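You operate a simulated robot arm through the tools that you are given. There is no shell and no other tool. Be economical: measure what you need, move in short steps, check, and stop when the job is done.

You run a simulated two-armed robot. Do the job below in one go: nothing can be reset, and whatever is moved stays where it is left.

TASK
Pick up the white tin with one hand, pass it to the other hand and put it on the shelf under the green-legged table. Set down upright: white tin.

The check looks at the end state, three seconds after you hand in, the way a careful person would. Anything else that was tipped, shoved, dropped, spilled or broken makes it a failure.

THE ROBOT
Two 7-joint arms with two-finger parallel grippers on one trunk, on a base that drives. Base frame: it is fixed to the floor where the robot stands at the start and does not move with it; the origin is under the middle of the robot, x ahead of it, y to its left, z up; the surface under the hand at the start is at about z = 800. Lengths are in mm, angles in degrees, forces in N, time in s.
The left shoulder is at the start at [70, 134, 1126], the right one opposite. With the tool pointing down near the work surface each hand reaches from about 100 to 640 mm from the robot's upright axis, wherever it stands, measured 20 degrees to its own side. Places, roughly: shelf under the green-legged table [2300, 1700, 300]. Payload 1.57 kg a hand.
The tool frame of a hand sits at the grasp point between the pads (the TCP): z along the fingers, y along the line on which they close. The tips reach 30 mm beyond it. The gripper opens to 80 mm. The fingers are 17 mm wide and 12 mm thick; the gripper's body (40 by 82 mm) begins 80 mm behind the TCP.
Orientation is that of the tool frame in the base frame, as [roll, pitch, yaw] about the fixed x, y, z axes, in that order (R = Rz(yaw) Ry(pitch) Rx(roll)). With the fingers straight down and closing along the base's y, the tool's x points along the base's -x, its y along +y and its z along -z.

THE INTERFACE
- The arms move only by the tool arm_command. It takes "left_commands", "right_commands" or both (then of equal length, played together; a hand with none holds still); each is one flat list of numbers, 7 for each row, row after row: the turn, a rotation vector about the base's x, y, z in degrees, then the shift along the base's x, y, z in cm, then the gripper command, from -1 (shut) to 1 (fully open), values between in proportion. In form: [rx, ry, rz, dx, dy, dz, grip, rx, ry, rz, dx, dy, dz, grip, ...]. A call has 1 to 20 rows; each row shifts and turns the commanded pose from where the row before left it. Each row takes 0.2 s and may step no farther than 50 mm and 8.6 degrees from the row before; otherwise, or with a gripper value out of range, the whole call is refused. A pose out of reach is approached as far as the arm can. The call stops where the force on the tool passes 40 N (or 10 N more than at its start, if that is more) or the arm is blocked; 0.2 s more then pass. The fingers move at their own pace (about 153 mm/s each) and stop on an object; they squeeze with about 28 N. The grip force told is the motor's: it shows also when the fingers shut on nothing. Time passes only in rows, and 0.2 s behind the last, so rows that do not move let the fingers close. The reply holds the time, the measured pose of the TCP, the force on the tool along the base axes, the opening and the grip force, in the units named above and with some noise, with the torque about the TCP (base axes, N m) and any sound that the robot's microphone picked up.
- Cameras (640 x 400 px; columns grow to the right, rows downward): "scene" is now at [128.8, 10.7, 1339.6]; the picture's right is [0.13, -0.99, 0.00], its down [-0.72, -0.09, -0.69] and it looks along [0.68, 0.09, -0.73] (base axes); focal length 271 px, centre (320, 200). "left" rides on the left gripper at [72, 7, -122] in its tool frame; the picture's right is [-0.09, 1.00, 0.00], its down [-0.84, -0.08, -0.54] and it looks along [-0.54, -0.05, 0.84] (tool axes); focal length 238 px, centre (320, 200). "right" rides on the right gripper at [72, -7, -122] in its tool frame; the picture's right is [0.09, 1.00, 0.00], its down [-0.84, 0.08, -0.54] and it looks along [-0.54, 0.05, 0.84] (tool axes); focal length 238 px, centre (320, 200). There is no depth. A picture from a camera that has moved, and an enlarged one, comes with that camera's place and axes in the base frame and with its lens.
- capture(camera): a new picture of that camera. No time passes.
- slide_trunk(by): slides the trunk up (or, below 0, down) by that many mm; the arms and the scene camera ride with it, the base frame stays. It gives what a move gives, with no picture.
- drive_base(legs): drives the robot by 1 to 6 legs, each [ahead, left, turn to the left] in mm, mm and degrees, along the robot's own axes; the way and the turn of a leg run together, so that a leg with both is an arc; at most 1500 mm and 180 degrees a leg. The arms and the cameras ride along, it lands a little off, and it stops where it bumps. It gives what a move gives.
- aim_head(pan, tilt): turns the head with the scene camera to pan (to the left, within 86 degrees either way) and tilt (down, from -29 to 69), counted from straight ahead of the robot. It gives what a move gives.
- zoom(camera, box): a new picture of the part [left, top, right, bottom] of that camera's present view, enlarged. No time passes.
- job_done(): hands the job in; it is judged then, once.

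Work in short steps. Places have to be worked out from the pictures, the camera data and where the tool is seen: move nearer, look again, correct. Check each grasp and each placing, and mend what went wrong. You have 120 turns and 92 pictures in all, those below and enlarged ones among them. Open the grippers and draw the arms clear of the work before you hand the job in, unless the task says otherwise; then end with one line.

The tools are called after "Emit:" as name(argument=value, ...) on one line, values as JSON. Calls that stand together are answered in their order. arm_command: Moves the arms, as the interface text tells. Its arguments: {"type":"object","properties":{"left_commands":{"type":"array","items":{"type":"number"}},"right_commands":{"type":"array","items":{"type":"number"}}},"required":[]} The other tools are called the same way: slide_trunk (by) slides the trunk up or down; drive_base (legs) drives the base; aim_head (pan, tilt) turns the head that bears the scene camera; capture (camera) takes a picture; zoom (camera, box) takes an enlarged picture of a part of a camera's view; job_done () hands the job in.

At the start:

```text
time_s: 0.0
left_tcp_pos: [365.0, 260.8, 1032.6]
left_ee_rot: [-179.9, 0.0, -180.0]
left_contact_force: [-0.1, 0.1, 0.3]
left_ft_torque: [0.0, -0.01, 0.02]
left_width: 79.9
left_grasp_force: 0.0
right_tcp_pos: [428.3, -136.2, 1026.6]
right_ee_rot: [-180.0, 0.0, -180.0]
right_contact_force: [0.4, 0.5, -0.4]
right_ft_torque: [-0.01, -0.02, -0.01]
right_width: 80.2
right_grasp_force: 0.0
trunk travel left (down, up): [-700.0, 240.0]
robot x, y, heading: [1.6, 0.3, -0.0]
head pan, tilt: [7.4, 46.6]
```

scene: 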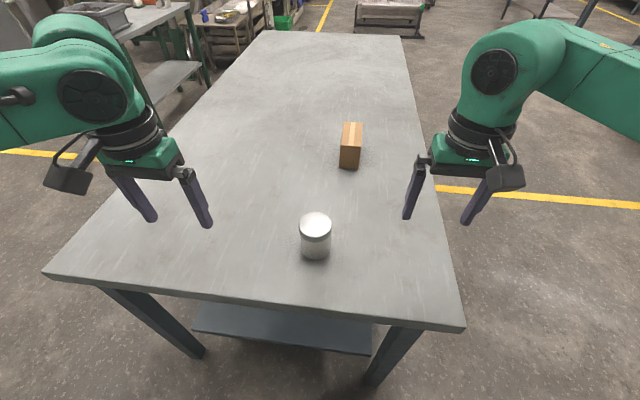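
right: 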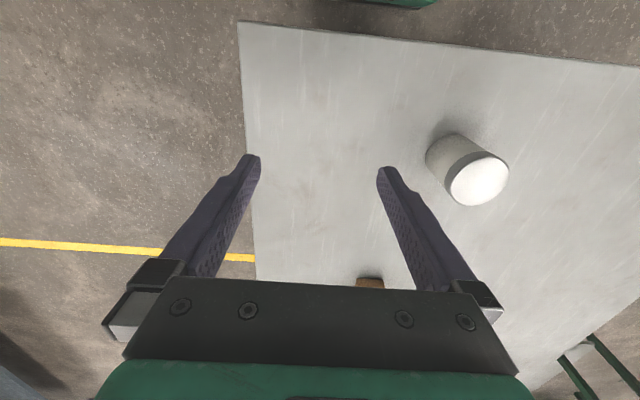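
left: 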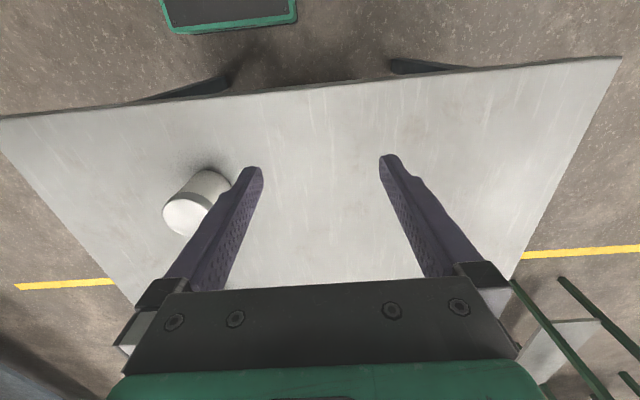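

I estimate the tin at about [480, 68], roughly 66 mm across and 90 mm tall. I'll zoom in to refine that, and turn the head to look toward the green-legged table.

Emit:
zoom(camera="scene", box=[260, 180, 380, 280])

Emit:
aim_head(pan=38, tilt=22)

Emit:
capture(camera="scene")

```text
4.00 times, centred on (320, 230) of scene
camera zoom: at [128.8, 10.7, 1339.6], right [0.13, -0.99, 0.0], down [-0.72, -0.09, -0.69], along [0.68, 0.09, -0.73], focal length 1085 px, centre (320, 80)
```

zoom: 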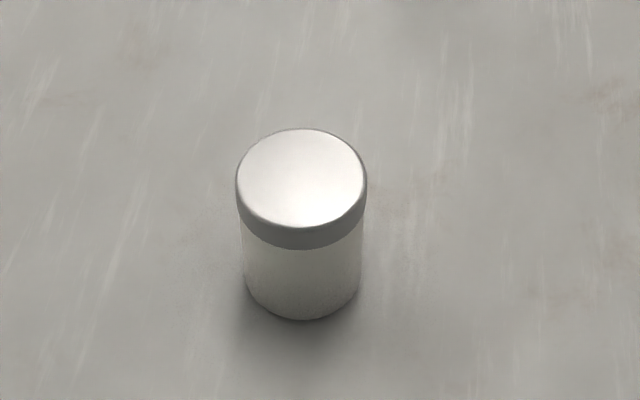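

```text
time_s: 1.0
left_tcp_pos: [366.3, 261.4, 1033.2]
left_ee_rot: [-180.0, 0.0, 179.9]
left_contact_force: [-0.9, 0.2, -0.9]
left_ft_torque: [-0.03, 0.01, 0.0]
left_width: 79.9
left_grasp_force: 0.1
right_tcp_pos: [429.1, -136.8, 1026.4]
right_ee_rot: [179.9, 0.0, 180.0]
right_contact_force: [-0.1, 0.6, 0.6]
right_ft_torque: [-0.03, 0.0, -0.01]
right_width: 79.9
right_grasp_force: 0.0
trunk travel left (down, up): [-700.0, 240.0]
robot x, y, heading: [-2.9, -0.5, -0.0]
head pan, tilt: [38.0, 22.0]
```

```text
87 pictures are left
camera scene: at [122.7, 57.4, 1377.2], right [0.61, -0.79, 0.0], down [-0.3, -0.23, -0.93], along [0.73, 0.57, -0.38], focal length 271 px, centre (320, 200)
```

scene: 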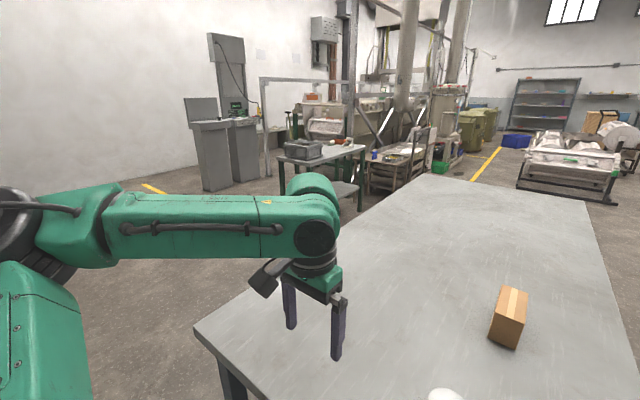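

The tin is at about [476, 68], 68 mm across, with its top near z=891. Before the pick I'll zoom in on the destination table.

Emit:
zoom(camera="scene", box=[250, 110, 410, 210])

Emit:
aim_head(pan=7.4, tilt=46.6)

```text
4.00 times, centred on (330, 160) of scene
camera zoom: at [122.7, 57.4, 1377.2], right [0.61, -0.79, 0.0], down [-0.3, -0.23, -0.93], along [0.73, 0.57, -0.38], focal length 1085 px, centre (280, 360)
```

zoom: 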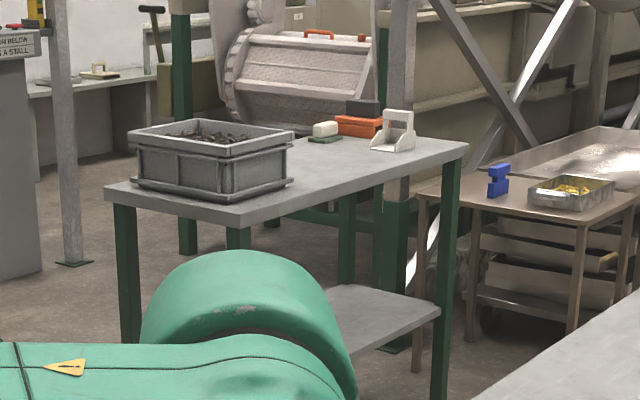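

```text
time_s: 1.9
left_tcp_pos: [365.5, 261.1, 1032.1]
left_ee_rot: [180.0, 0.0, -179.9]
left_contact_force: [0.2, -0.6, 0.2]
left_ft_torque: [0.03, -0.01, 0.0]
left_width: 80.0
left_grasp_force: 0.0
right_tcp_pos: [429.0, -136.2, 1025.9]
right_ee_rot: [-179.9, 0.0, -180.0]
right_contact_force: [0.0, 0.8, -0.3]
right_ft_torque: [0.02, 0.04, 0.05]
right_width: 79.9
right_grasp_force: 0.0
trunk travel left (down, up): [-700.0, 240.0]
robot x, y, heading: [-3.6, -1.8, -0.1]
head pan, tilt: [7.4, 46.6]
```

I'll move the left hand to above the tin with its fingers open, then check.

Emit:
arm_command(left_commands=[0, 0, 0, 2.2, -3.86, -1.4, 1, 0, 0, 0, 2.2, -3.86, -1.4, 1, 0, 0, 0, 2.2, -3.86, -1.4, 1, 0, 0, 0, 2.2, -3.86, -1.4, 1, 0, 0, 0, 2.2, -3.86, -1.4, 1, 0, 0, 0, 0, 0, 0, 1])

Emit:
capture(camera="left")

Emit:
capture(camera="scene")

```text
time_s: 3.3
left_tcp_pos: [463.9, 83.9, 967.2]
left_ee_rot: [-179.9, 0.2, -179.9]
left_contact_force: [1.3, -1.0, 0.4]
left_ft_torque: [-0.01, 0.02, -0.01]
left_width: 80.2
left_grasp_force: 0.0
left hand out of reach, approached as far as the arm can: row 5
right_tcp_pos: [425.7, -137.6, 1026.5]
right_ee_rot: [180.0, 0.1, -180.0]
right_contact_force: [-0.1, 0.3, 1.1]
right_ft_torque: [0.0, 0.01, 0.01]
right_width: 80.3
right_grasp_force: 0.1
trunk travel left (down, up): [-700.0, 240.0]
robot x, y, heading: [-0.2, -1.7, -0.1]
head pan, tilt: [7.4, 46.6]
```

```text
85 pictures are left
camera left: at [392.0, 90.3, 1090.4], right [0.09, 1.0, 0.0], down [0.84, -0.08, 0.54], along [0.54, -0.05, -0.84], focal length 238 px, centre (320, 200)
```

left: 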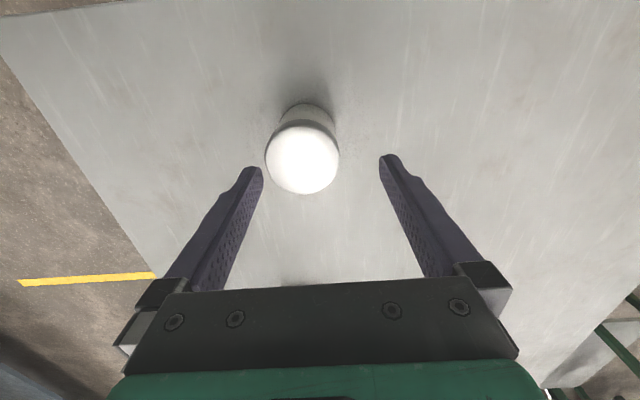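

```text
84 pictures are left
camera scene: at [127.2, 10.7, 1339.8], right [0.13, -0.99, 0.0], down [-0.72, -0.09, -0.69], along [0.68, 0.09, -0.73], focal length 271 px, centre (320, 200)
```

scene: 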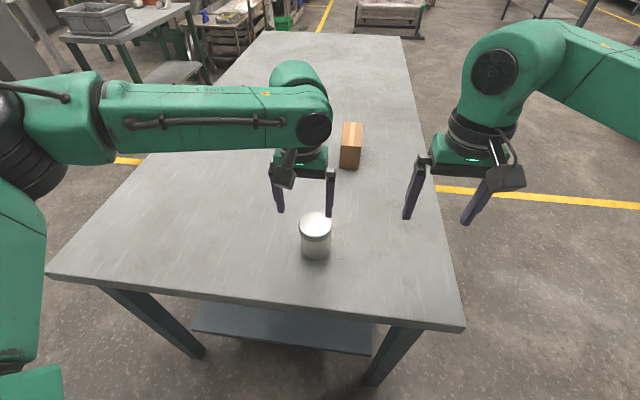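

The left hand hit its reach limit on this side. The left camera confirms the tin at about [473, 68]. I'll strafe the base 120 mm to the right so the tin lies better within the left arm's reach; the hands stay above everything on the table.

Emit:
drive_base(legs=[[0, -120, 0]])

```text
time_s: 4.6
left_tcp_pos: [463.6, -33.8, 967.7]
left_ee_rot: [-179.9, 0.1, -180.0]
left_contact_force: [0.3, -0.7, 0.0]
left_ft_torque: [-0.01, 0.0, 0.02]
left_width: 80.2
left_grasp_force: 0.0
right_tcp_pos: [428.2, -253.9, 1026.0]
right_ee_rot: [-179.9, 0.0, -179.9]
right_contact_force: [0.3, 0.2, -0.8]
right_ft_torque: [-0.02, -0.01, -0.02]
right_width: 80.2
right_grasp_force: 0.0
trunk travel left (down, up): [-700.0, 240.0]
robot x, y, heading: [2.6, -118.7, 0.0]
head pan, tilt: [7.4, 46.6]
```

Now I'll move the left hand over the tin and check its position.

Emit:
arm_command(left_commands=[0, 0, 0, 0.35, 3.4, 0, 1, 0, 0, 0, 0.35, 3.4, 0, 1, 0, 0, 0, 0.34, 3.38, 0, 1, 0, 0, 0, 0, 0, 0, 1])

Emit:
capture(camera="left")

Emit:
capture(camera="scene")

```text
time_s: 5.6
left_tcp_pos: [473.5, 67.8, 969.0]
left_ee_rot: [-179.9, 0.1, -179.9]
left_contact_force: [0.8, -0.6, 0.0]
left_ft_torque: [-0.01, 0.03, 0.0]
left_width: 80.1
left_grasp_force: 0.1
right_tcp_pos: [428.8, -256.0, 1027.1]
right_ee_rot: [-180.0, 0.0, -179.9]
right_contact_force: [0.3, -0.2, -0.1]
right_ft_torque: [-0.02, 0.01, -0.01]
right_width: 79.8
right_grasp_force: 0.1
trunk travel left (down, up): [-700.0, 240.0]
robot x, y, heading: [-0.1, -118.7, 0.4]
head pan, tilt: [7.4, 46.6]
```

```text
83 pictures are left
camera left: at [402.8, 75.1, 1090.6], right [0.09, 1.0, 0.0], down [0.84, -0.07, 0.54], along [0.54, -0.05, -0.84], focal length 238 px, centre (320, 200)
```

left: 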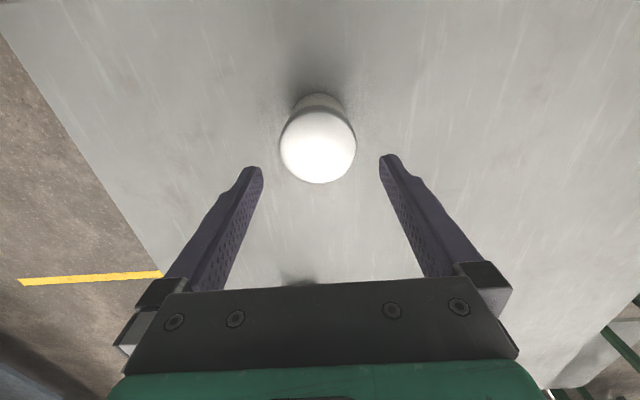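

```text
82 pictures are left
camera scene: at [129.0, -108.3, 1339.6], right [0.13, -0.99, 0.0], down [-0.72, -0.09, -0.69], along [0.68, 0.09, -0.73], focal length 271 px, centre (320, 200)
```

scene: 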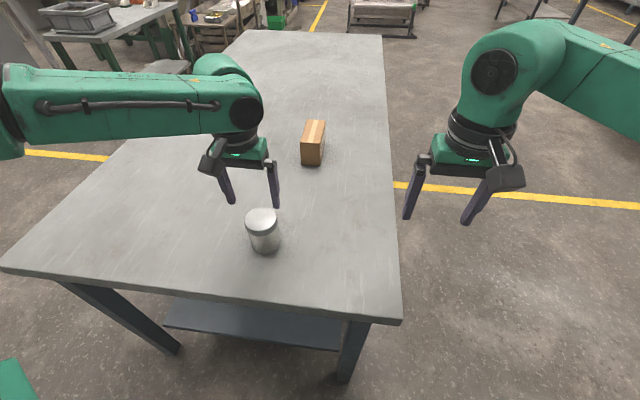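

The tin is now at about [476, 66.5]. I'll correct slightly, lower to z≈848 in steps and check before closing.

Emit:
arm_command(left_commands=[0, 0, 0, 0.25, -0.1, -2, 1, 0, 0, 0, 0, 0, -3, 1, 0, 0, 0, 0, 0, -2.5, 1, 0, 0, 0, 0, 0, 0, 1])

Emit:
capture(camera="left")

```text
time_s: 6.6
left_tcp_pos: [476.2, 66.0, 892.8]
left_ee_rot: [-180.0, 0.1, -179.9]
left_contact_force: [-0.5, 0.4, -0.3]
left_ft_torque: [0.0, -0.02, 0.01]
left_width: 79.9
left_grasp_force: 0.0
right_tcp_pos: [428.4, -255.8, 1026.5]
right_ee_rot: [-180.0, 0.0, -179.9]
right_contact_force: [0.3, -0.1, -0.7]
right_ft_torque: [-0.01, 0.02, 0.03]
right_width: 79.8
right_grasp_force: 0.0
trunk travel left (down, up): [-700.0, 240.0]
robot x, y, heading: [0.6, -116.3, 0.1]
head pan, tilt: [7.4, 46.6]
```

```text
81 pictures are left
camera left: at [404.9, 73.2, 1015.1], right [0.09, 1.0, 0.0], down [0.84, -0.07, 0.54], along [0.54, -0.05, -0.84], focal length 238 px, centre (320, 200)
```

left: 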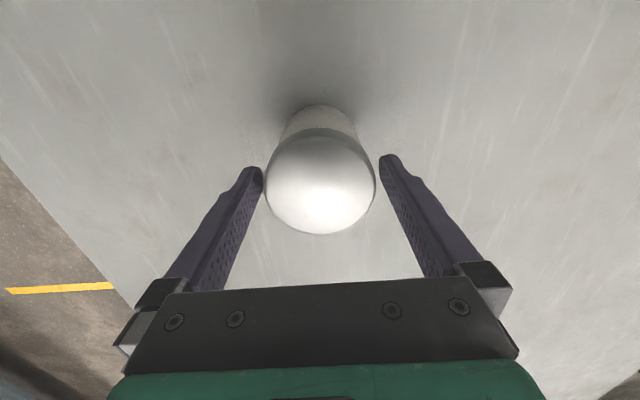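

The tin is centred between the fingers. I'll lower the last 45 mm and check the force before closing.

Emit:
arm_command(left_commands=[0, 0, 0, -0.1, 0.05, -2.2, 1, 0, 0, 0, 0, 0, -2.2, 1, 0, 0, 0, 0, 0, 0, 1])

Emit:
capture(camera="left")

```text
time_s: 7.4
left_tcp_pos: [476.2, 64.4, 848.4]
left_ee_rot: [-179.8, 0.1, -179.9]
left_contact_force: [0.6, 0.0, 0.1]
left_ft_torque: [0.02, 0.0, 0.06]
left_width: 80.1
left_grasp_force: 0.1
right_tcp_pos: [428.5, -255.9, 1026.6]
right_ee_rot: [-180.0, 0.0, -179.9]
right_contact_force: [0.1, -0.2, 0.4]
right_ft_torque: [-0.01, 0.0, 0.02]
right_width: 80.1
right_grasp_force: 0.1
trunk travel left (down, up): [-700.0, 240.0]
robot x, y, heading: [-0.7, -118.4, 0.0]
head pan, tilt: [7.4, 46.6]
```

```text
80 pictures are left
camera left: at [404.4, 72.9, 971.3], right [0.09, 1.0, 0.0], down [0.84, -0.08, 0.54], along [0.54, -0.05, -0.84], focal length 238 px, centre (320, 200)
```

left: 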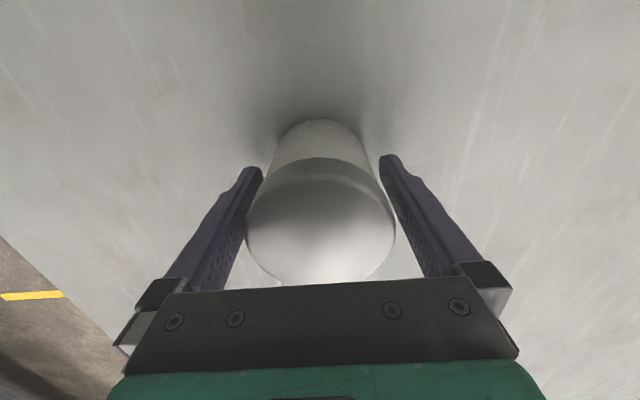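

The tin sits between the fingers with no contact. I'll close the gripper.

Emit:
arm_command(left_commands=[0, 0, 0, 0, 0, 0, -1, 0, 0, 0, 0, 0, 0, -1, 0, 0, 0, 0, 0, 0, -1])

```text
time_s: 8.2
left_tcp_pos: [475.7, 66.7, 848.9]
left_ee_rot: [-179.9, 0.0, -179.9]
left_contact_force: [-0.5, -1.0, -0.3]
left_ft_torque: [0.04, -0.03, -0.01]
left_width: 69.3
left_grasp_force: 28.0
right_tcp_pos: [428.7, -255.5, 1026.2]
right_ee_rot: [-180.0, 0.0, -179.8]
right_contact_force: [0.3, 0.4, -0.2]
right_ft_torque: [-0.02, -0.01, -0.01]
right_width: 80.0
right_grasp_force: 0.0
trunk travel left (down, up): [-700.0, 240.0]
robot x, y, heading: [1.9, -118.3, 0.1]
head pan, tilt: [7.4, 46.6]
```

The grip is firm at 69 mm wide. I'll lift the tin straight up 200 mm, and look at it.

Emit:
arm_command(left_commands=[0, 0, 0, 0, 0, 1, -1, 0, 0, 0, 0, 0, 3, -1, 0, 0, 0, 0, 0, 4, -1, 0, 0, 0, 0, 0, 4, -1, 0, 0, 0, 0, 0, 4, -1, 0, 0, 0, 0, 0, 4, -1, 0, 0, 0, 0, 0, 0, -1])

Emit:
capture(camera="scene")

```text
time_s: 9.8
left_tcp_pos: [476.4, 67.2, 1047.6]
left_ee_rot: [-179.9, 0.0, -179.9]
left_contact_force: [-0.3, -0.2, -1.4]
left_ft_torque: [0.01, 0.01, 0.01]
left_width: 69.3
left_grasp_force: 27.9
right_tcp_pos: [428.8, -254.7, 1026.1]
right_ee_rot: [-179.9, 0.0, -179.8]
right_contact_force: [0.4, -1.0, -1.3]
right_ft_torque: [-0.02, -0.01, 0.02]
right_width: 80.2
right_grasp_force: 0.0
trunk travel left (down, up): [-700.0, 240.0]
robot x, y, heading: [-0.7, -117.6, 0.3]
head pan, tilt: [7.4, 46.6]
```

```text
79 pictures are left
camera scene: at [129.8, -107.8, 1339.5], right [0.13, -0.99, 0.0], down [-0.72, -0.09, -0.69], along [0.68, 0.09, -0.73], focal length 271 px, centre (320, 200)
```

scene: 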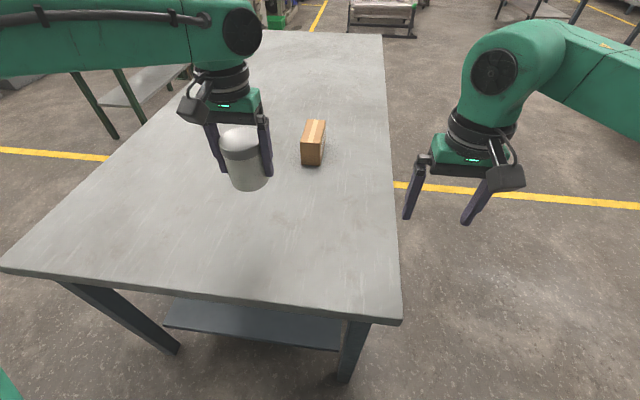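

The tin is held and light. Now I'll turn the right hand so it points left and 30° downward, ready to grip the tin from the side, while keeping it away from the left hand.

Emit:
arm_command(right_commands=[0, 0, 7.778, -0.4, -0.3, 0.5, 1, 0, 0, 7.778, -0.4, -0.3, 0.5, 1, 0, 0, 7.778, -0.4, -0.3, 0.5, 1, 0, 0, 7.778, -0.4, -0.3, 0.5, 1, 0, 0, 7.778, -0.4, -0.3, 0.5, 1, 0, 0, 7.778, -0.4, -0.3, 0.5, 1, 0, 0, 7.778, -0.4, -0.3, 0.5, 1, 0, 0, 7.778, -0.4, -0.3, 0.5, 1, 0, 0, 7.778, -0.4, -0.3, 0.5, 1, 7.05, -2.565, 0, -0.4, -0.3, 0.5, 1, 7.05, -2.565, 0, -0.4, -0.3, 0.5, 1, 7.05, -2.565, 0, -0.4, -0.3, 0.5, 1, 7.05, -2.565, 0, -0.4, -0.3, 0.5, 1, 7.05, -2.565, 0, -0.4, -0.3, 0.5, 1, 7.05, -2.565, 0, -0.4, -0.3, 0.5, 1, 7.05, -2.565, 0, -0.4, -0.3, 0.5, 1, 7.05, -2.565, 0, -0.4, -0.3, 0.5, 1])

Emit:
capture(camera="scene")

```text
time_s: 13.4
left_tcp_pos: [475.5, 65.5, 1048.9]
left_ee_rot: [-179.9, 0.0, -179.9]
left_contact_force: [-0.5, 0.2, -3.0]
left_ft_torque: [-0.01, 0.02, 0.02]
left_width: 69.3
left_grasp_force: 28.2
right_tcp_pos: [243.2, -211.5, 1139.3]
right_ee_rot: [-180.0, 59.9, -109.9]
right_contact_force: [-0.1, 0.2, 0.2]
right_ft_torque: [0.03, 0.0, 0.01]
right_width: 79.9
right_grasp_force: 0.1
right hand out of reach, approached as far as the arm can: row 6, 7, 8, 9, 11, 13, 14, 15, 16, 17
trunk travel left (down, up): [-700.0, 240.0]
robot x, y, heading: [-2.8, -121.7, 0.1]
head pan, tilt: [7.4, 46.6]
```

```text
78 pictures are left
camera scene: at [129.1, -107.9, 1339.6], right [0.13, -0.99, 0.0], down [-0.72, -0.09, -0.69], along [0.68, 0.09, -0.73], focal length 271 px, centre (320, 200)
```

scene: 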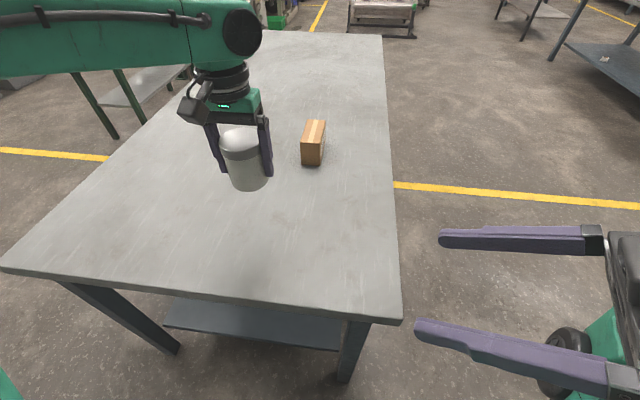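

The right hand has the orientation I want. Next I'll bring the left hand with the tin to the hand-over point near [400, -98, 1058], yawed -20°, while the right moves to a pre-grasp position.

Emit:
arm_command(left_commands=[0, 0, -4, -1.52, -3.28, 0.2, -1, 0, 0, -4, -1.52, -3.28, 0.2, -1, 0, 0, -4, -1.52, -3.28, 0.2, -1, 0, 0, -4, -1.52, -3.28, 0.2, -1, 0, 0, -4, -1.52, -3.28, 0.2, -1, 0, 0, 0, 0, 0, 0, -1])

Emit:
arm_command(right_commands=[0, 0, 0, 3, -1, 0, 1, 0, 0, 0, 3, -1, 0, 1, 0, 0, 0, 3, -1, 0, 1, 0, 0, 0, 1, 0, 0, 1, 0, 0, 0, 0, 0, 0, 1])

Emit:
capture(camera="scene")

Emit:
capture(camera="right")

```text
time_s: 14.8
left_tcp_pos: [396.4, -64.4, 1095.5]
left_ee_rot: [-179.8, 0.9, 160.8]
left_contact_force: [0.9, -0.3, -2.9]
left_ft_torque: [0.0, 0.02, -0.01]
left_width: 69.1
left_grasp_force: 27.7
left hand out of reach, approached as far as the arm can: row 5
right_tcp_pos: [242.3, -209.3, 1138.5]
right_ee_rot: [-179.8, 59.9, -109.9]
right_contact_force: [-0.4, 0.0, 0.6]
right_ft_torque: [0.03, 0.01, 0.02]
right_width: 80.1
right_grasp_force: 0.2
trunk travel left (down, up): [-700.0, 240.0]
robot x, y, heading: [1.8, -119.2, 0.3]
head pan, tilt: [7.4, 46.6]
```

```text
time_s: 16.0
left_tcp_pos: [396.9, -64.5, 1096.4]
left_ee_rot: [-179.8, 0.9, 160.8]
left_contact_force: [0.2, 0.1, -2.4]
left_ft_torque: [0.03, 0.0, 0.01]
left_width: 69.0
left_grasp_force: 27.9
right_tcp_pos: [275.2, -210.9, 1179.7]
right_ee_rot: [180.0, 59.9, -110.2]
right_contact_force: [0.8, 0.6, -1.4]
right_ft_torque: [-0.03, 0.0, 0.01]
right_width: 80.1
right_grasp_force: 0.1
right hand out of reach, approached as far as the arm can: row 1, 2, 3, 4
trunk travel left (down, up): [-700.0, 240.0]
robot x, y, heading: [0.6, -122.0, 0.3]
head pan, tilt: [7.4, 46.6]
```

```text
77 pictures are left
camera scene: at [129.4, -108.2, 1339.5], right [0.13, -0.99, 0.0], down [-0.72, -0.09, -0.69], along [0.68, 0.09, -0.73], focal length 271 px, centre (320, 200)
```

scene: 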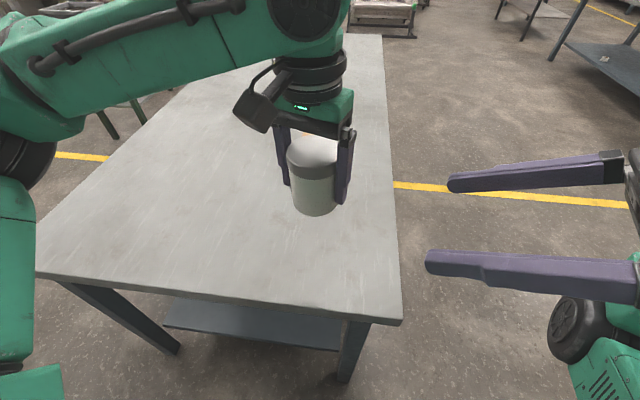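

```text
76 pictures are left
camera right: at [234.2, -346.2, 1178.7], right [-0.95, 0.3, -0.08], down [-0.09, -0.02, 1.0], along [0.29, 0.95, 0.05], focal length 238 px, centre (320, 200)
```

right: 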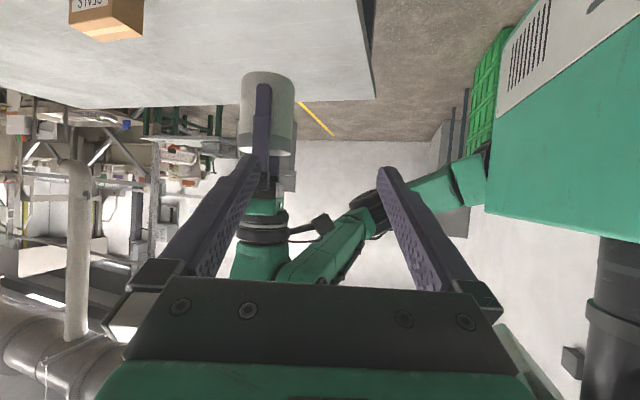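

The reach limits seem to come from wrist roll, as the warnings started partway through the yaw. I'll roll the right hand 180° the other way about its own axis, which also puts its camera on top, drifting slightly forward and down.

Emit:
arm_command(right_commands=[2.42, 6.66, -4.09, 0.4, -0.3, -0.3, 1, 2.42, 6.66, -4.09, 0.4, -0.3, -0.3, 1, 2.42, 6.66, -4.09, 0.4, -0.3, -0.3, 1, 2.42, 6.66, -4.09, 0.4, -0.3, -0.3, 1, 2.42, 6.66, -4.09, 0.4, -0.3, -0.3, 1, 2.42, 6.66, -4.09, 0.4, -0.3, -0.3, 1, 2.42, 6.66, -4.09, 0.4, -0.3, -0.3, 1, 2.42, 6.66, -4.09, 0.4, -0.3, -0.3, 1, 2.42, 6.66, -4.09, 0.4, -0.3, -0.3, 1, 2.42, 6.66, -4.09, 0.4, -0.3, -0.3, 1, 2.42, 6.66, -4.09, 0.4, -0.3, -0.3, 1, 2.42, 6.66, -4.09, 0.4, -0.3, -0.3, 1, 2.42, 6.66, -4.09, 0.4, -0.3, -0.3, 1, 2.42, 6.66, -4.09, 0.4, -0.3, -0.3, 1, 2.42, 6.66, -4.09, 0.4, -0.3, -0.3, 1, 2.42, 6.66, -4.09, 0.4, -0.3, -0.3, 1, 2.42, 6.66, -4.09, 0.4, -0.3, -0.3, 1, 2.42, 6.66, -4.09, 0.4, -0.3, -0.3, 1, 2.42, 6.66, -4.09, 0.4, -0.3, -0.3, 1, 2.42, 6.66, -4.09, 0.4, -0.3, -0.3, 1])

Emit:
capture(camera="scene")

```text
time_s: 20.2
left_tcp_pos: [397.5, -65.0, 1096.7]
left_ee_rot: [-179.8, 0.9, 160.8]
left_contact_force: [-1.0, -0.2, -2.4]
left_ft_torque: [0.04, 0.02, 0.0]
left_width: 69.3
left_grasp_force: 28.3
right_tcp_pos: [355.7, -269.7, 1120.6]
right_ee_rot: [154.1, -56.2, 100.4]
right_contact_force: [-0.2, 1.2, 0.1]
right_ft_torque: [-0.07, 0.02, -0.01]
right_width: 80.0
right_grasp_force: 0.0
trunk travel left (down, up): [-700.0, 240.0]
robot x, y, heading: [2.5, -120.4, 0.0]
head pan, tilt: [7.4, 46.6]
```

```text
75 pictures are left
camera scene: at [129.3, -108.4, 1339.6], right [0.13, -0.99, 0.0], down [-0.72, -0.09, -0.69], along [0.68, 0.09, -0.73], focal length 271 px, centre (320, 200)
```

scene: 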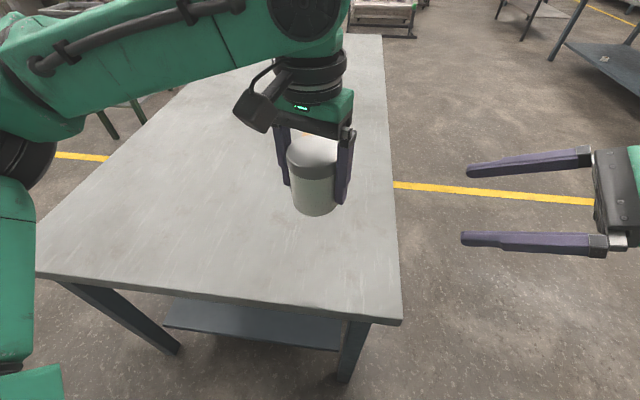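

There were no warnings this time, and the right camera is now on top. I'll finish the roll, flatten the tilt to 10° and move to pre-grasp, 110 mm from the tin.

Emit:
arm_command(right_commands=[2.42, 6.66, -4.09, 0.06, 1.8, -0.7, 1, 2.42, 6.66, -4.09, 0.06, 1.8, -0.7, 1, 6.27, -2.28, 0, 0.06, 1.8, -0.7, 1, 6.27, -2.28, 0, 0.06, 1.8, -0.7, 1, 6.27, -2.28, 0, 0.06, 1.8, -0.7, 1, 0, 0, 0, 0, 0, 0, 1])

Emit:
capture(camera="right")

Emit:
capture(camera="scene")

```text
time_s: 21.6
left_tcp_pos: [397.0, -65.0, 1096.7]
left_ee_rot: [-179.8, 0.9, 160.8]
left_contact_force: [-0.9, -0.6, -1.8]
left_ft_torque: [0.04, -0.02, 0.01]
left_width: 69.0
left_grasp_force: 27.9
right_tcp_pos: [357.5, -181.0, 1086.1]
right_ee_rot: [179.7, -80.2, 70.4]
right_contact_force: [0.0, -0.4, 0.2]
right_ft_torque: [0.02, 0.0, 0.01]
right_width: 80.0
right_grasp_force: 0.0
trunk travel left (down, up): [-700.0, 240.0]
robot x, y, heading: [0.4, -118.7, 0.2]
head pan, tilt: [7.4, 46.6]
```

```text
74 pictures are left
camera right: at [315.9, -280.0, 1177.2], right [0.94, -0.33, 0.09], down [-0.16, -0.66, -0.73], along [0.3, 0.67, -0.68], focal length 238 px, centre (320, 200)
```

right: 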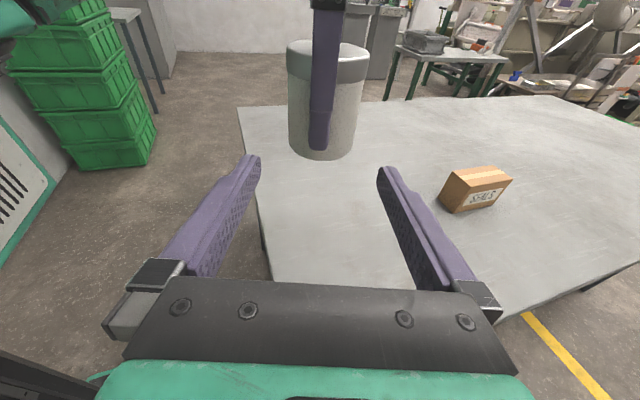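

```text
73 pictures are left
camera scene: at [129.2, -108.6, 1339.6], right [0.13, -0.99, 0.0], down [-0.72, -0.09, -0.69], along [0.68, 0.09, -0.73], focal length 271 px, centre (320, 200)
```

scene: 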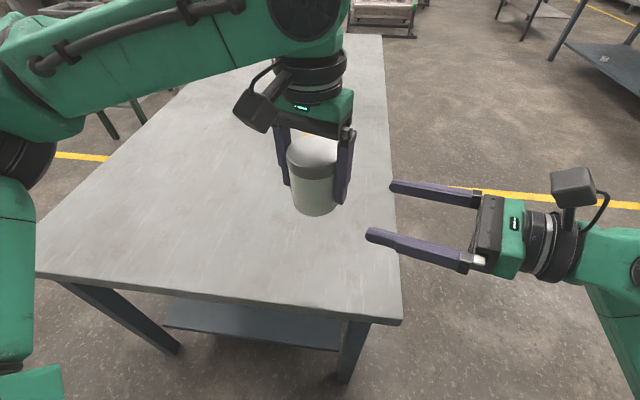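

The view is good, and the tin sits centred with only a 1.7 mm lateral offset. I'll advance about 75 mm and look again.

Emit:
arm_command(right_commands=[0, 0, 0, 0.8, 2.4, 0, 1, 0, 0, 0, 0.8, 2.4, 0, 1, 0, 0, 0, 0.8, 2.4, 0, 1, 0, 0, 0, 0, 0, 0, 1])

Emit:
capture(camera="right")

Emit:
capture(camera="scene")

```text
time_s: 22.6
left_tcp_pos: [396.4, -65.7, 1096.1]
left_ee_rot: [-179.8, 0.9, 160.8]
left_contact_force: [0.2, -0.4, -1.8]
left_ft_torque: [0.03, -0.01, -0.03]
left_width: 69.2
left_grasp_force: 27.8
right_tcp_pos: [380.5, -109.6, 1087.0]
right_ee_rot: [179.4, -80.0, 70.5]
right_contact_force: [-0.2, -0.6, 0.0]
right_ft_torque: [0.02, -0.02, 0.03]
right_width: 80.1
right_grasp_force: 0.1
trunk travel left (down, up): [-700.0, 240.0]
robot x, y, heading: [-1.5, -120.0, 0.0]
head pan, tilt: [7.4, 46.6]
```

```text
72 pictures are left
camera right: at [339.6, -207.8, 1177.3], right [0.94, -0.33, 0.09], down [-0.16, -0.66, -0.73], along [0.3, 0.67, -0.68], focal length 238 px, centre (320, 200)
```

right: 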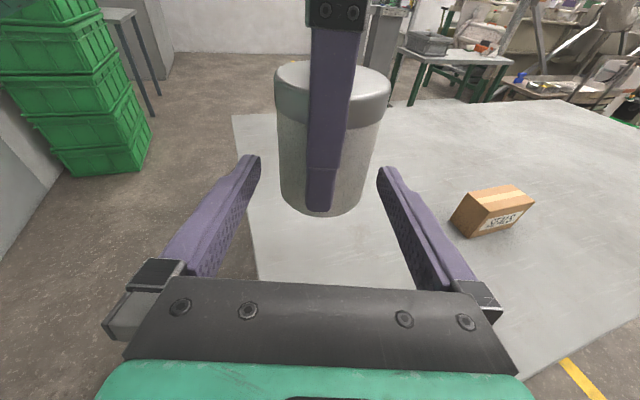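

```text
71 pictures are left
camera scene: at [128.9, -108.6, 1339.6], right [0.13, -0.99, 0.0], down [-0.72, -0.09, -0.69], along [0.68, 0.09, -0.73], focal length 271 px, centre (320, 200)
```

scene: 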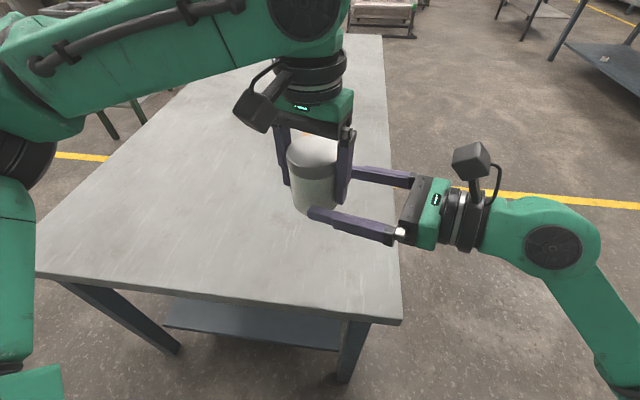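

Aligned. I'll advance the last 42 mm.

Emit:
arm_command(right_commands=[0, 0, 0, 0.7, 1.98, 0, 1, 0, 0, 0, 0.7, 1.98, 0, 1, 0, 0, 0, 0, 0, 0, 1])

Emit:
capture(camera="right")

```text
time_s: 23.4
left_tcp_pos: [396.9, -65.3, 1097.4]
left_ee_rot: [-179.8, 0.9, 160.7]
left_contact_force: [0.0, -0.2, -2.0]
left_ft_torque: [0.0, -0.02, -0.02]
left_width: 69.1
left_grasp_force: 27.8
right_tcp_pos: [395.9, -67.8, 1086.5]
right_ee_rot: [179.5, -80.1, 70.5]
right_contact_force: [-0.5, 0.1, -0.3]
right_ft_torque: [-0.04, -0.03, -0.05]
right_width: 80.1
right_grasp_force: 0.1
trunk travel left (down, up): [-700.0, 240.0]
robot x, y, heading: [-1.7, -118.4, 0.3]
head pan, tilt: [7.4, 46.6]
```

```text
70 pictures are left
camera right: at [354.2, -168.4, 1177.7], right [0.94, -0.33, 0.09], down [-0.16, -0.66, -0.73], along [0.3, 0.67, -0.68], focal length 238 px, centre (320, 200)
```

right: 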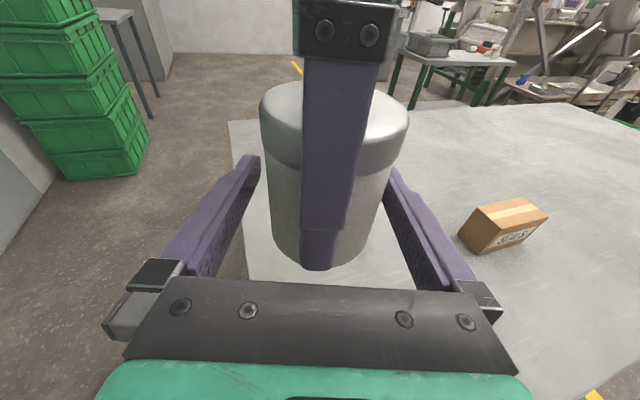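

The tin is between the right fingers and there's no contact yet. I'll close the right hand while the left keeps holding.

Emit:
arm_command(right_commands=[0, 0, 0, 0, 0, 0, -1, 0, 0, 0, 0, 0, 0, -1, 0, 0, 0, 0, 0, 0, -1])

```text
time_s: 24.2
left_tcp_pos: [396.7, -64.5, 1095.3]
left_ee_rot: [-179.8, 0.8, 160.8]
left_contact_force: [-22.3, 5.8, 1.3]
left_ft_torque: [0.03, 0.02, 0.17]
left_width: 68.8
left_grasp_force: 28.2
right_tcp_pos: [398.6, -69.3, 1086.6]
right_ee_rot: [179.6, -80.0, 70.0]
right_contact_force: [22.8, -6.0, -0.9]
right_ft_torque: [0.04, 0.23, -0.27]
right_width: 68.9
right_grasp_force: 27.7
trunk travel left (down, up): [-700.0, 240.0]
robot x, y, heading: [-0.8, -115.8, 0.3]
head pan, tilt: [7.4, 46.6]
```

Both hands hold the tin, with about 23 N of internal side load from a ~2.7 mm offset. I'll shift the right hand's command along that direction to relieve it.

Emit:
arm_command(right_commands=[0, 0, 0, 0.25, -0.08, 0, -1, 0, 0, 0, 0, 0, 0, -1])

```text
time_s: 24.8
left_tcp_pos: [397.7, -64.2, 1096.3]
left_ee_rot: [-179.9, 0.9, 160.9]
left_contact_force: [-11.2, 5.0, 0.0]
left_ft_torque: [0.49, 0.46, 0.24]
left_width: 69.1
left_grasp_force: 27.3
right_tcp_pos: [398.9, -70.2, 1085.4]
right_ee_rot: [179.4, -80.0, 70.7]
right_contact_force: [11.1, -4.4, -0.4]
right_ft_torque: [-0.42, -0.33, -0.23]
right_width: 68.7
right_grasp_force: 28.3
trunk travel left (down, up): [-700.0, 240.0]
robot x, y, heading: [0.3, -118.8, 0.1]
head pan, tilt: [7.4, 46.6]
```

Emit:
arm_command(right_commands=[0, 0, 0, 0.22, -0.09, 0, -1, 0, 0, 0, 0, 0, 0, -1])

```text
time_s: 25.4
left_tcp_pos: [398.2, -65.3, 1096.6]
left_ee_rot: [-179.7, 1.2, 160.9]
left_contact_force: [6.6, 0.2, -1.5]
left_ft_torque: [0.53, 0.62, 0.15]
left_width: 69.0
left_grasp_force: 28.0
right_tcp_pos: [399.5, -69.4, 1084.6]
right_ee_rot: [179.8, -80.0, 70.6]
right_contact_force: [-6.8, 1.0, -0.3]
right_ft_torque: [-0.5, -0.71, -0.09]
right_width: 68.9
right_grasp_force: 28.5
trunk travel left (down, up): [-700.0, 240.0]
robot x, y, heading: [-1.7, -120.1, 0.1]
head pan, tilt: [7.4, 46.6]
```

The load is now small. I'll open the left hand and look.

Emit:
arm_command(left_commands=[0, 0, 0, 0, 0, 0, 0.9, 0, 0, 0, 0, 0, 0, 1, 0, 0, 0, 0, 0, 0, 1], right_commands=[0, 0, 0, 0, 0, 0, -1, 0, 0, 0, 0, 0, 0, -1, 0, 0, 0, 0, 0, 0, -1])

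Emit:
capture(camera="right")

Emit:
capture(camera="left")

```text
time_s: 26.2
left_tcp_pos: [397.7, -65.7, 1095.4]
left_ee_rot: [-179.7, 0.9, 160.8]
left_contact_force: [-0.1, 0.2, -0.9]
left_ft_torque: [0.03, 0.01, -0.01]
left_width: 79.9
left_grasp_force: 0.0
right_tcp_pos: [400.6, -71.1, 1085.8]
right_ee_rot: [179.7, -80.0, 70.4]
right_contact_force: [0.2, -0.1, 0.8]
right_ft_torque: [-0.03, 0.02, -0.03]
right_width: 68.7
right_grasp_force: 28.2
trunk travel left (down, up): [-700.0, 240.0]
robot x, y, heading: [-0.6, -117.6, 0.2]
head pan, tilt: [7.4, 46.6]
```

```text
69 pictures are left
camera right: at [358.9, -169.9, 1177.5], right [0.94, -0.32, 0.09], down [-0.16, -0.66, -0.73], along [0.3, 0.67, -0.68], focal length 238 px, centre (320, 200)
```

right: 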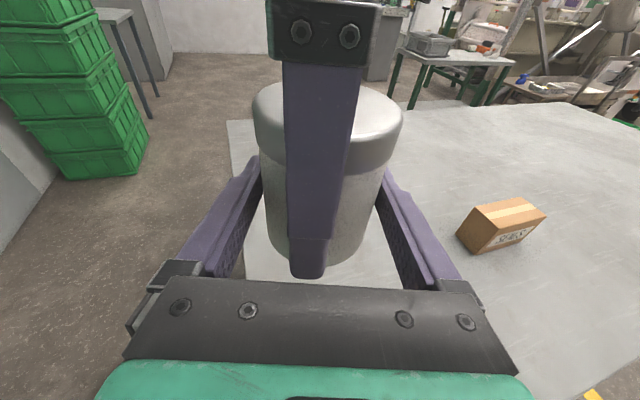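

```text
68 pictures are left
camera left: at [330.7, -33.7, 1217.7], right [0.41, 0.91, 0.0], down [0.76, -0.34, 0.56], along [0.5, -0.23, -0.83], focal length 238 px, centre (320, 200)
```

left: 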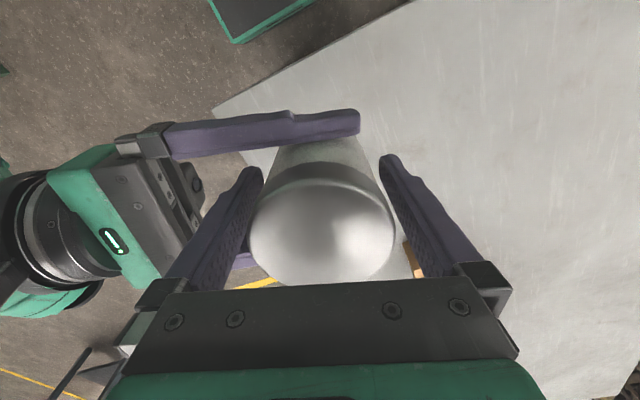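

The right hand alone holds the tin. I'll raise the left hand straight up in small steps; the call stops by itself on contact.

Emit:
arm_command(left_commands=[0, 0, 0, 0, 0, 2, 1, 0, 0, 0, 0, 0, 2.5, 1, 0, 0, 0, 0, 0, 2.5, 1, 0, 0, 0, 0, 0, 2.5, 1, 0, 0, 0, 0, 0, 2.5, 1, 0, 0, 0, 0, 0, 0, 1])

Emit:
capture(camera="scene")

```text
time_s: 27.6
left_tcp_pos: [393.2, -29.2, 1184.9]
left_ee_rot: [-179.9, 0.1, 160.4]
left_contact_force: [0.0, 0.9, -0.4]
left_ft_torque: [-0.01, 0.02, -0.01]
left_width: 80.0
left_grasp_force: 0.0
left hand out of reach, approached as far as the arm can: row 1, 2, 3, 4, 5
right_tcp_pos: [400.2, -69.9, 1086.5]
right_ee_rot: [179.7, -80.1, 70.3]
right_contact_force: [0.2, -0.4, -3.0]
right_ft_torque: [-0.01, 0.0, 0.01]
right_width: 68.8
right_grasp_force: 28.2
trunk travel left (down, up): [-700.0, 240.0]
robot x, y, heading: [0.6, -117.8, -0.1]
head pan, tilt: [7.4, 46.6]
```

```text
67 pictures are left
camera scene: at [129.5, -108.2, 1339.5], right [0.13, -0.99, 0.0], down [-0.72, -0.09, -0.69], along [0.68, 0.09, -0.73], focal length 271 px, centre (320, 200)
```

scene: 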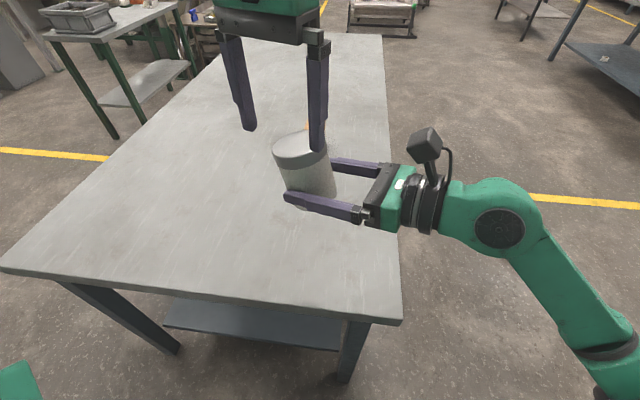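

The left hand is clear but drifted +y as it rose, and the tin may have tilted in the grip. I'll zoom in to check.

Emit:
zoom(camera="scene", box=[240, 110, 400, 210])

Emit:
capture(camera="right")

```text
4.00 times, centred on (320, 160) of scene
camera zoom: at [129.5, -108.2, 1339.5], right [0.13, -0.99, 0.0], down [-0.72, -0.09, -0.69], along [0.68, 0.09, -0.73], focal length 1085 px, centre (320, 360)
```

zoom: 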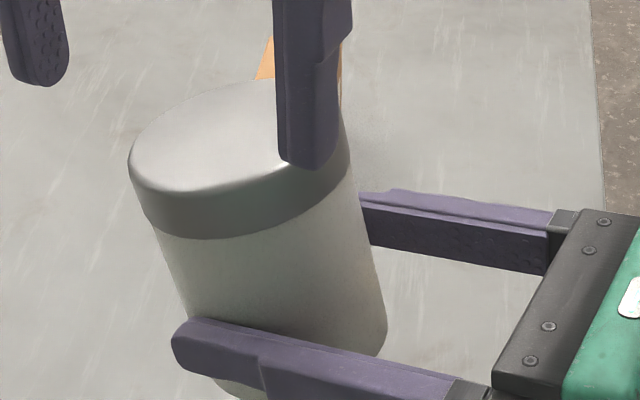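

```text
65 pictures are left
camera right: at [359.2, -169.8, 1177.3], right [0.94, -0.33, 0.09], down [-0.16, -0.67, -0.73], along [0.3, 0.67, -0.68], focal length 238 px, centre (320, 200)
```

right: 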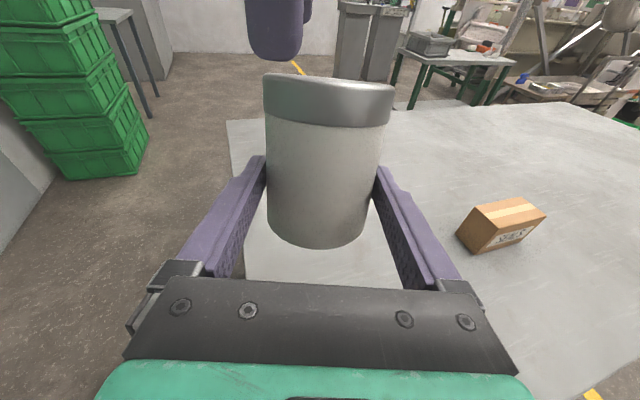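

The tin has leaned about 20° about the right hand's grip axis, pushed by the left finger as it drifted. I'll straighten it by clamping it between vertical left fingers, at a spot well inside the left arm's reach. First the left hand moves aside, then the right carries the tin left and lower.

Emit:
arm_command(left_commands=[0, 0, 0, 1, 3.5, 0, 1, 0, 0, 0, 1, 3.5, 0, 1, 0, 0, 0, 1, 3.5, 0, 1, 0, 0, 0, 1, 3.5, -1, 1, 0, 0, 0, 0, 3.5, -2, 1, 0, 0, 0, 0, 0, 0, 1])

Emit:
arm_command(right_commands=[0, 0, 0, 0.5, 2, -1.5, -1, 0, 0, 0, 0.5, 2, -1.5, -1, 0, 0, 0, 0.5, 2, -1.5, -1, 0, 0, 0, 0.5, 2, -1.5, -1, 0, 0, 0, 0, 0, 0, -1])

Emit:
capture(camera="scene")

```text
time_s: 29.0
left_tcp_pos: [432.5, 145.3, 1153.9]
left_ee_rot: [-180.0, 0.0, 160.0]
left_contact_force: [-0.7, -0.3, 0.1]
left_ft_torque: [0.06, 0.01, 0.0]
left_width: 79.9
left_grasp_force: 0.0
right_tcp_pos: [400.5, -72.0, 1085.7]
right_ee_rot: [179.6, -80.0, 70.4]
right_contact_force: [-0.3, -0.6, -2.4]
right_ft_torque: [-0.02, -0.02, -0.01]
right_width: 68.8
right_grasp_force: 28.2
trunk travel left (down, up): [-700.0, 240.0]
robot x, y, heading: [1.2, -118.1, 0.1]
head pan, tilt: [7.4, 46.6]
```

```text
time_s: 30.2
left_tcp_pos: [433.2, 145.3, 1155.1]
left_ee_rot: [-179.9, 0.1, 160.1]
left_contact_force: [0.4, -0.7, 0.1]
left_ft_torque: [0.01, 0.01, 0.0]
left_width: 80.2
left_grasp_force: 0.0
right_tcp_pos: [422.1, 7.6, 1024.1]
right_ee_rot: [179.6, -80.0, 70.6]
right_contact_force: [0.3, -0.2, -2.3]
right_ft_torque: [-0.05, 0.06, 0.01]
right_width: 68.8
right_grasp_force: 27.7
trunk travel left (down, up): [-700.0, 240.0]
robot x, y, heading: [1.2, -120.8, -0.0]
head pan, tilt: [7.4, 46.6]
```

```text
64 pictures are left
camera scene: at [129.0, -108.7, 1339.6], right [0.13, -0.99, 0.0], down [-0.72, -0.09, -0.69], along [0.68, 0.09, -0.73], focal length 271 px, centre (320, 200)
```

scene: 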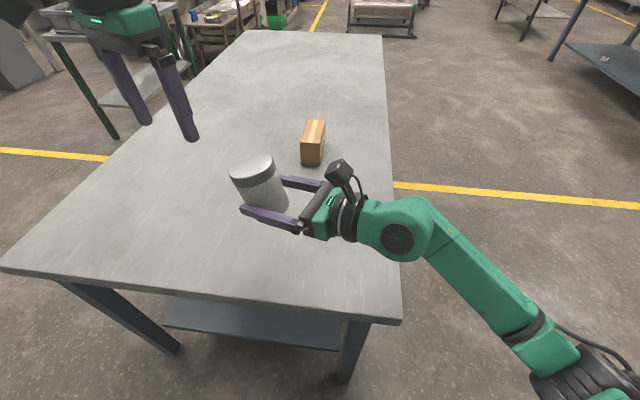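

I'll bring the left hand over the tin, staying above its rim, and check from the left camera.

Emit:
arm_command(left_commands=[0, 0, 0, -0.13, -3.9, -0.6, 1, 0, 0, 0, -0.13, -3.9, -0.6, 1, 0, 0, 0, -0.13, -3.9, -0.6, 1, 0, 0, 0, 0, 0, 0, 1])

Emit:
capture(camera="left")

Emit:
zoom(camera="scene", box=[160, 80, 400, 230])

```text
time_s: 31.2
left_tcp_pos: [429.0, 28.1, 1136.3]
left_ee_rot: [-179.9, 0.1, 160.1]
left_contact_force: [0.5, 0.6, -0.4]
left_ft_torque: [-0.01, 0.03, 0.01]
left_width: 80.0
left_grasp_force: 0.1
right_tcp_pos: [421.8, 9.5, 1025.6]
right_ee_rot: [179.5, -80.0, 70.4]
right_contact_force: [0.1, 0.0, -2.0]
right_ft_torque: [-0.02, 0.06, -0.01]
right_width: 69.0
right_grasp_force: 27.9
trunk travel left (down, up): [-700.0, 240.0]
robot x, y, heading: [-0.2, -122.5, 0.1]
head pan, tilt: [7.4, 46.6]
```

```text
63 pictures are left
camera left: at [364.6, 59.9, 1258.6], right [0.42, 0.91, 0.0], down [0.76, -0.36, 0.54], along [0.49, -0.23, -0.84], focal length 238 px, centre (320, 200)
```

left: 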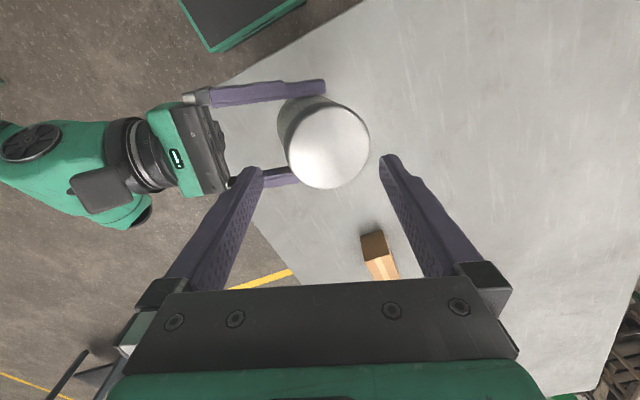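

```text
2.67 times, centred on (280, 155) of scene
camera zoom: at [129.1, -107.3, 1339.6], right [0.13, -0.99, 0.0], down [-0.72, -0.1, -0.69], along [0.68, 0.09, -0.73], focal length 724 px, centre (427, 320)
```

zoom: 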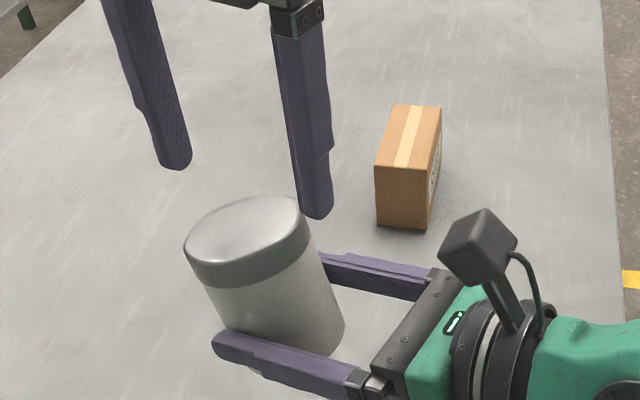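

From directly above, the tin's top is about 24 mm off its base, a lean of roughly 25°. That's too much for clamping, so I'll close the left fingers, go down on the far side and push the rim back.

Emit:
arm_command(left_commands=[0, 0, 0, 1.0, 2.9, 0, 0, 0, 0, 0, 1.0, 2.9, 0, -1, 0, 0, 0, 0, 0, 0, -1, 0, 0, 0, 0, 0, 0, -1, 0, 0, 0, 0, 0, -3.3, -1, 0, 0, 0, 0, 0, -3.3, -1, 0, 0, 0, 0, 0, 0, -1])

Emit:
zoom(camera="scene", box=[160, 80, 400, 230])

Emit:
capture(camera="left")

```text
time_s: 32.8
left_tcp_pos: [449.5, 85.6, 1069.5]
left_ee_rot: [-179.9, 0.0, 160.1]
left_contact_force: [0.3, -0.3, -0.3]
left_ft_torque: [0.01, -0.01, -0.04]
left_width: 0.3
left_grasp_force: 21.7
right_tcp_pos: [422.4, 8.0, 1026.8]
right_ee_rot: [179.5, -80.0, 70.5]
right_contact_force: [-1.0, -0.1, -2.4]
right_ft_torque: [-0.04, 0.0, 0.0]
right_width: 68.7
right_grasp_force: 27.9
trunk travel left (down, up): [-700.0, 240.0]
robot x, y, heading: [0.2, -117.1, 0.2]
head pan, tilt: [7.4, 46.6]
```

```text
2.67 times, centred on (280, 155) of scene
camera zoom: at [128.9, -108.3, 1339.6], right [0.13, -0.99, 0.0], down [-0.72, -0.09, -0.69], along [0.68, 0.09, -0.73], focal length 724 px, centre (427, 320)
```

zoom: 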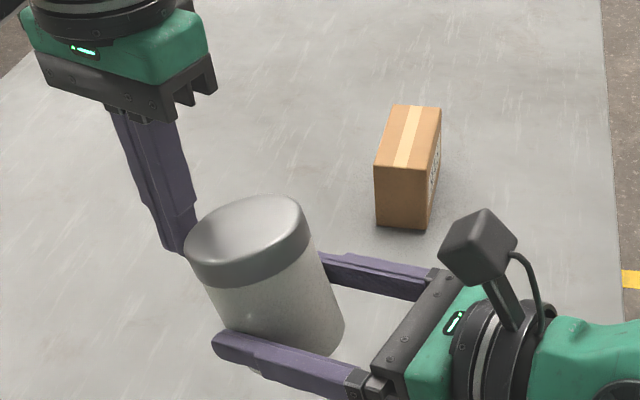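

```text
60 pictures are left
camera left: at [384.4, 116.6, 1191.9], right [0.42, 0.91, 0.0], down [0.76, -0.36, 0.54], along [0.49, -0.23, -0.84], focal length 238 px, centre (320, 200)
```

left: 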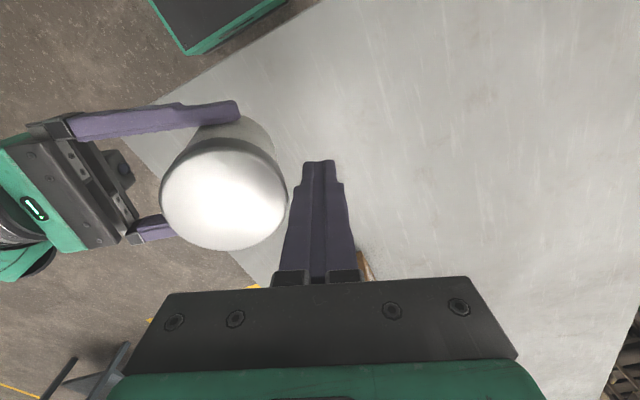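

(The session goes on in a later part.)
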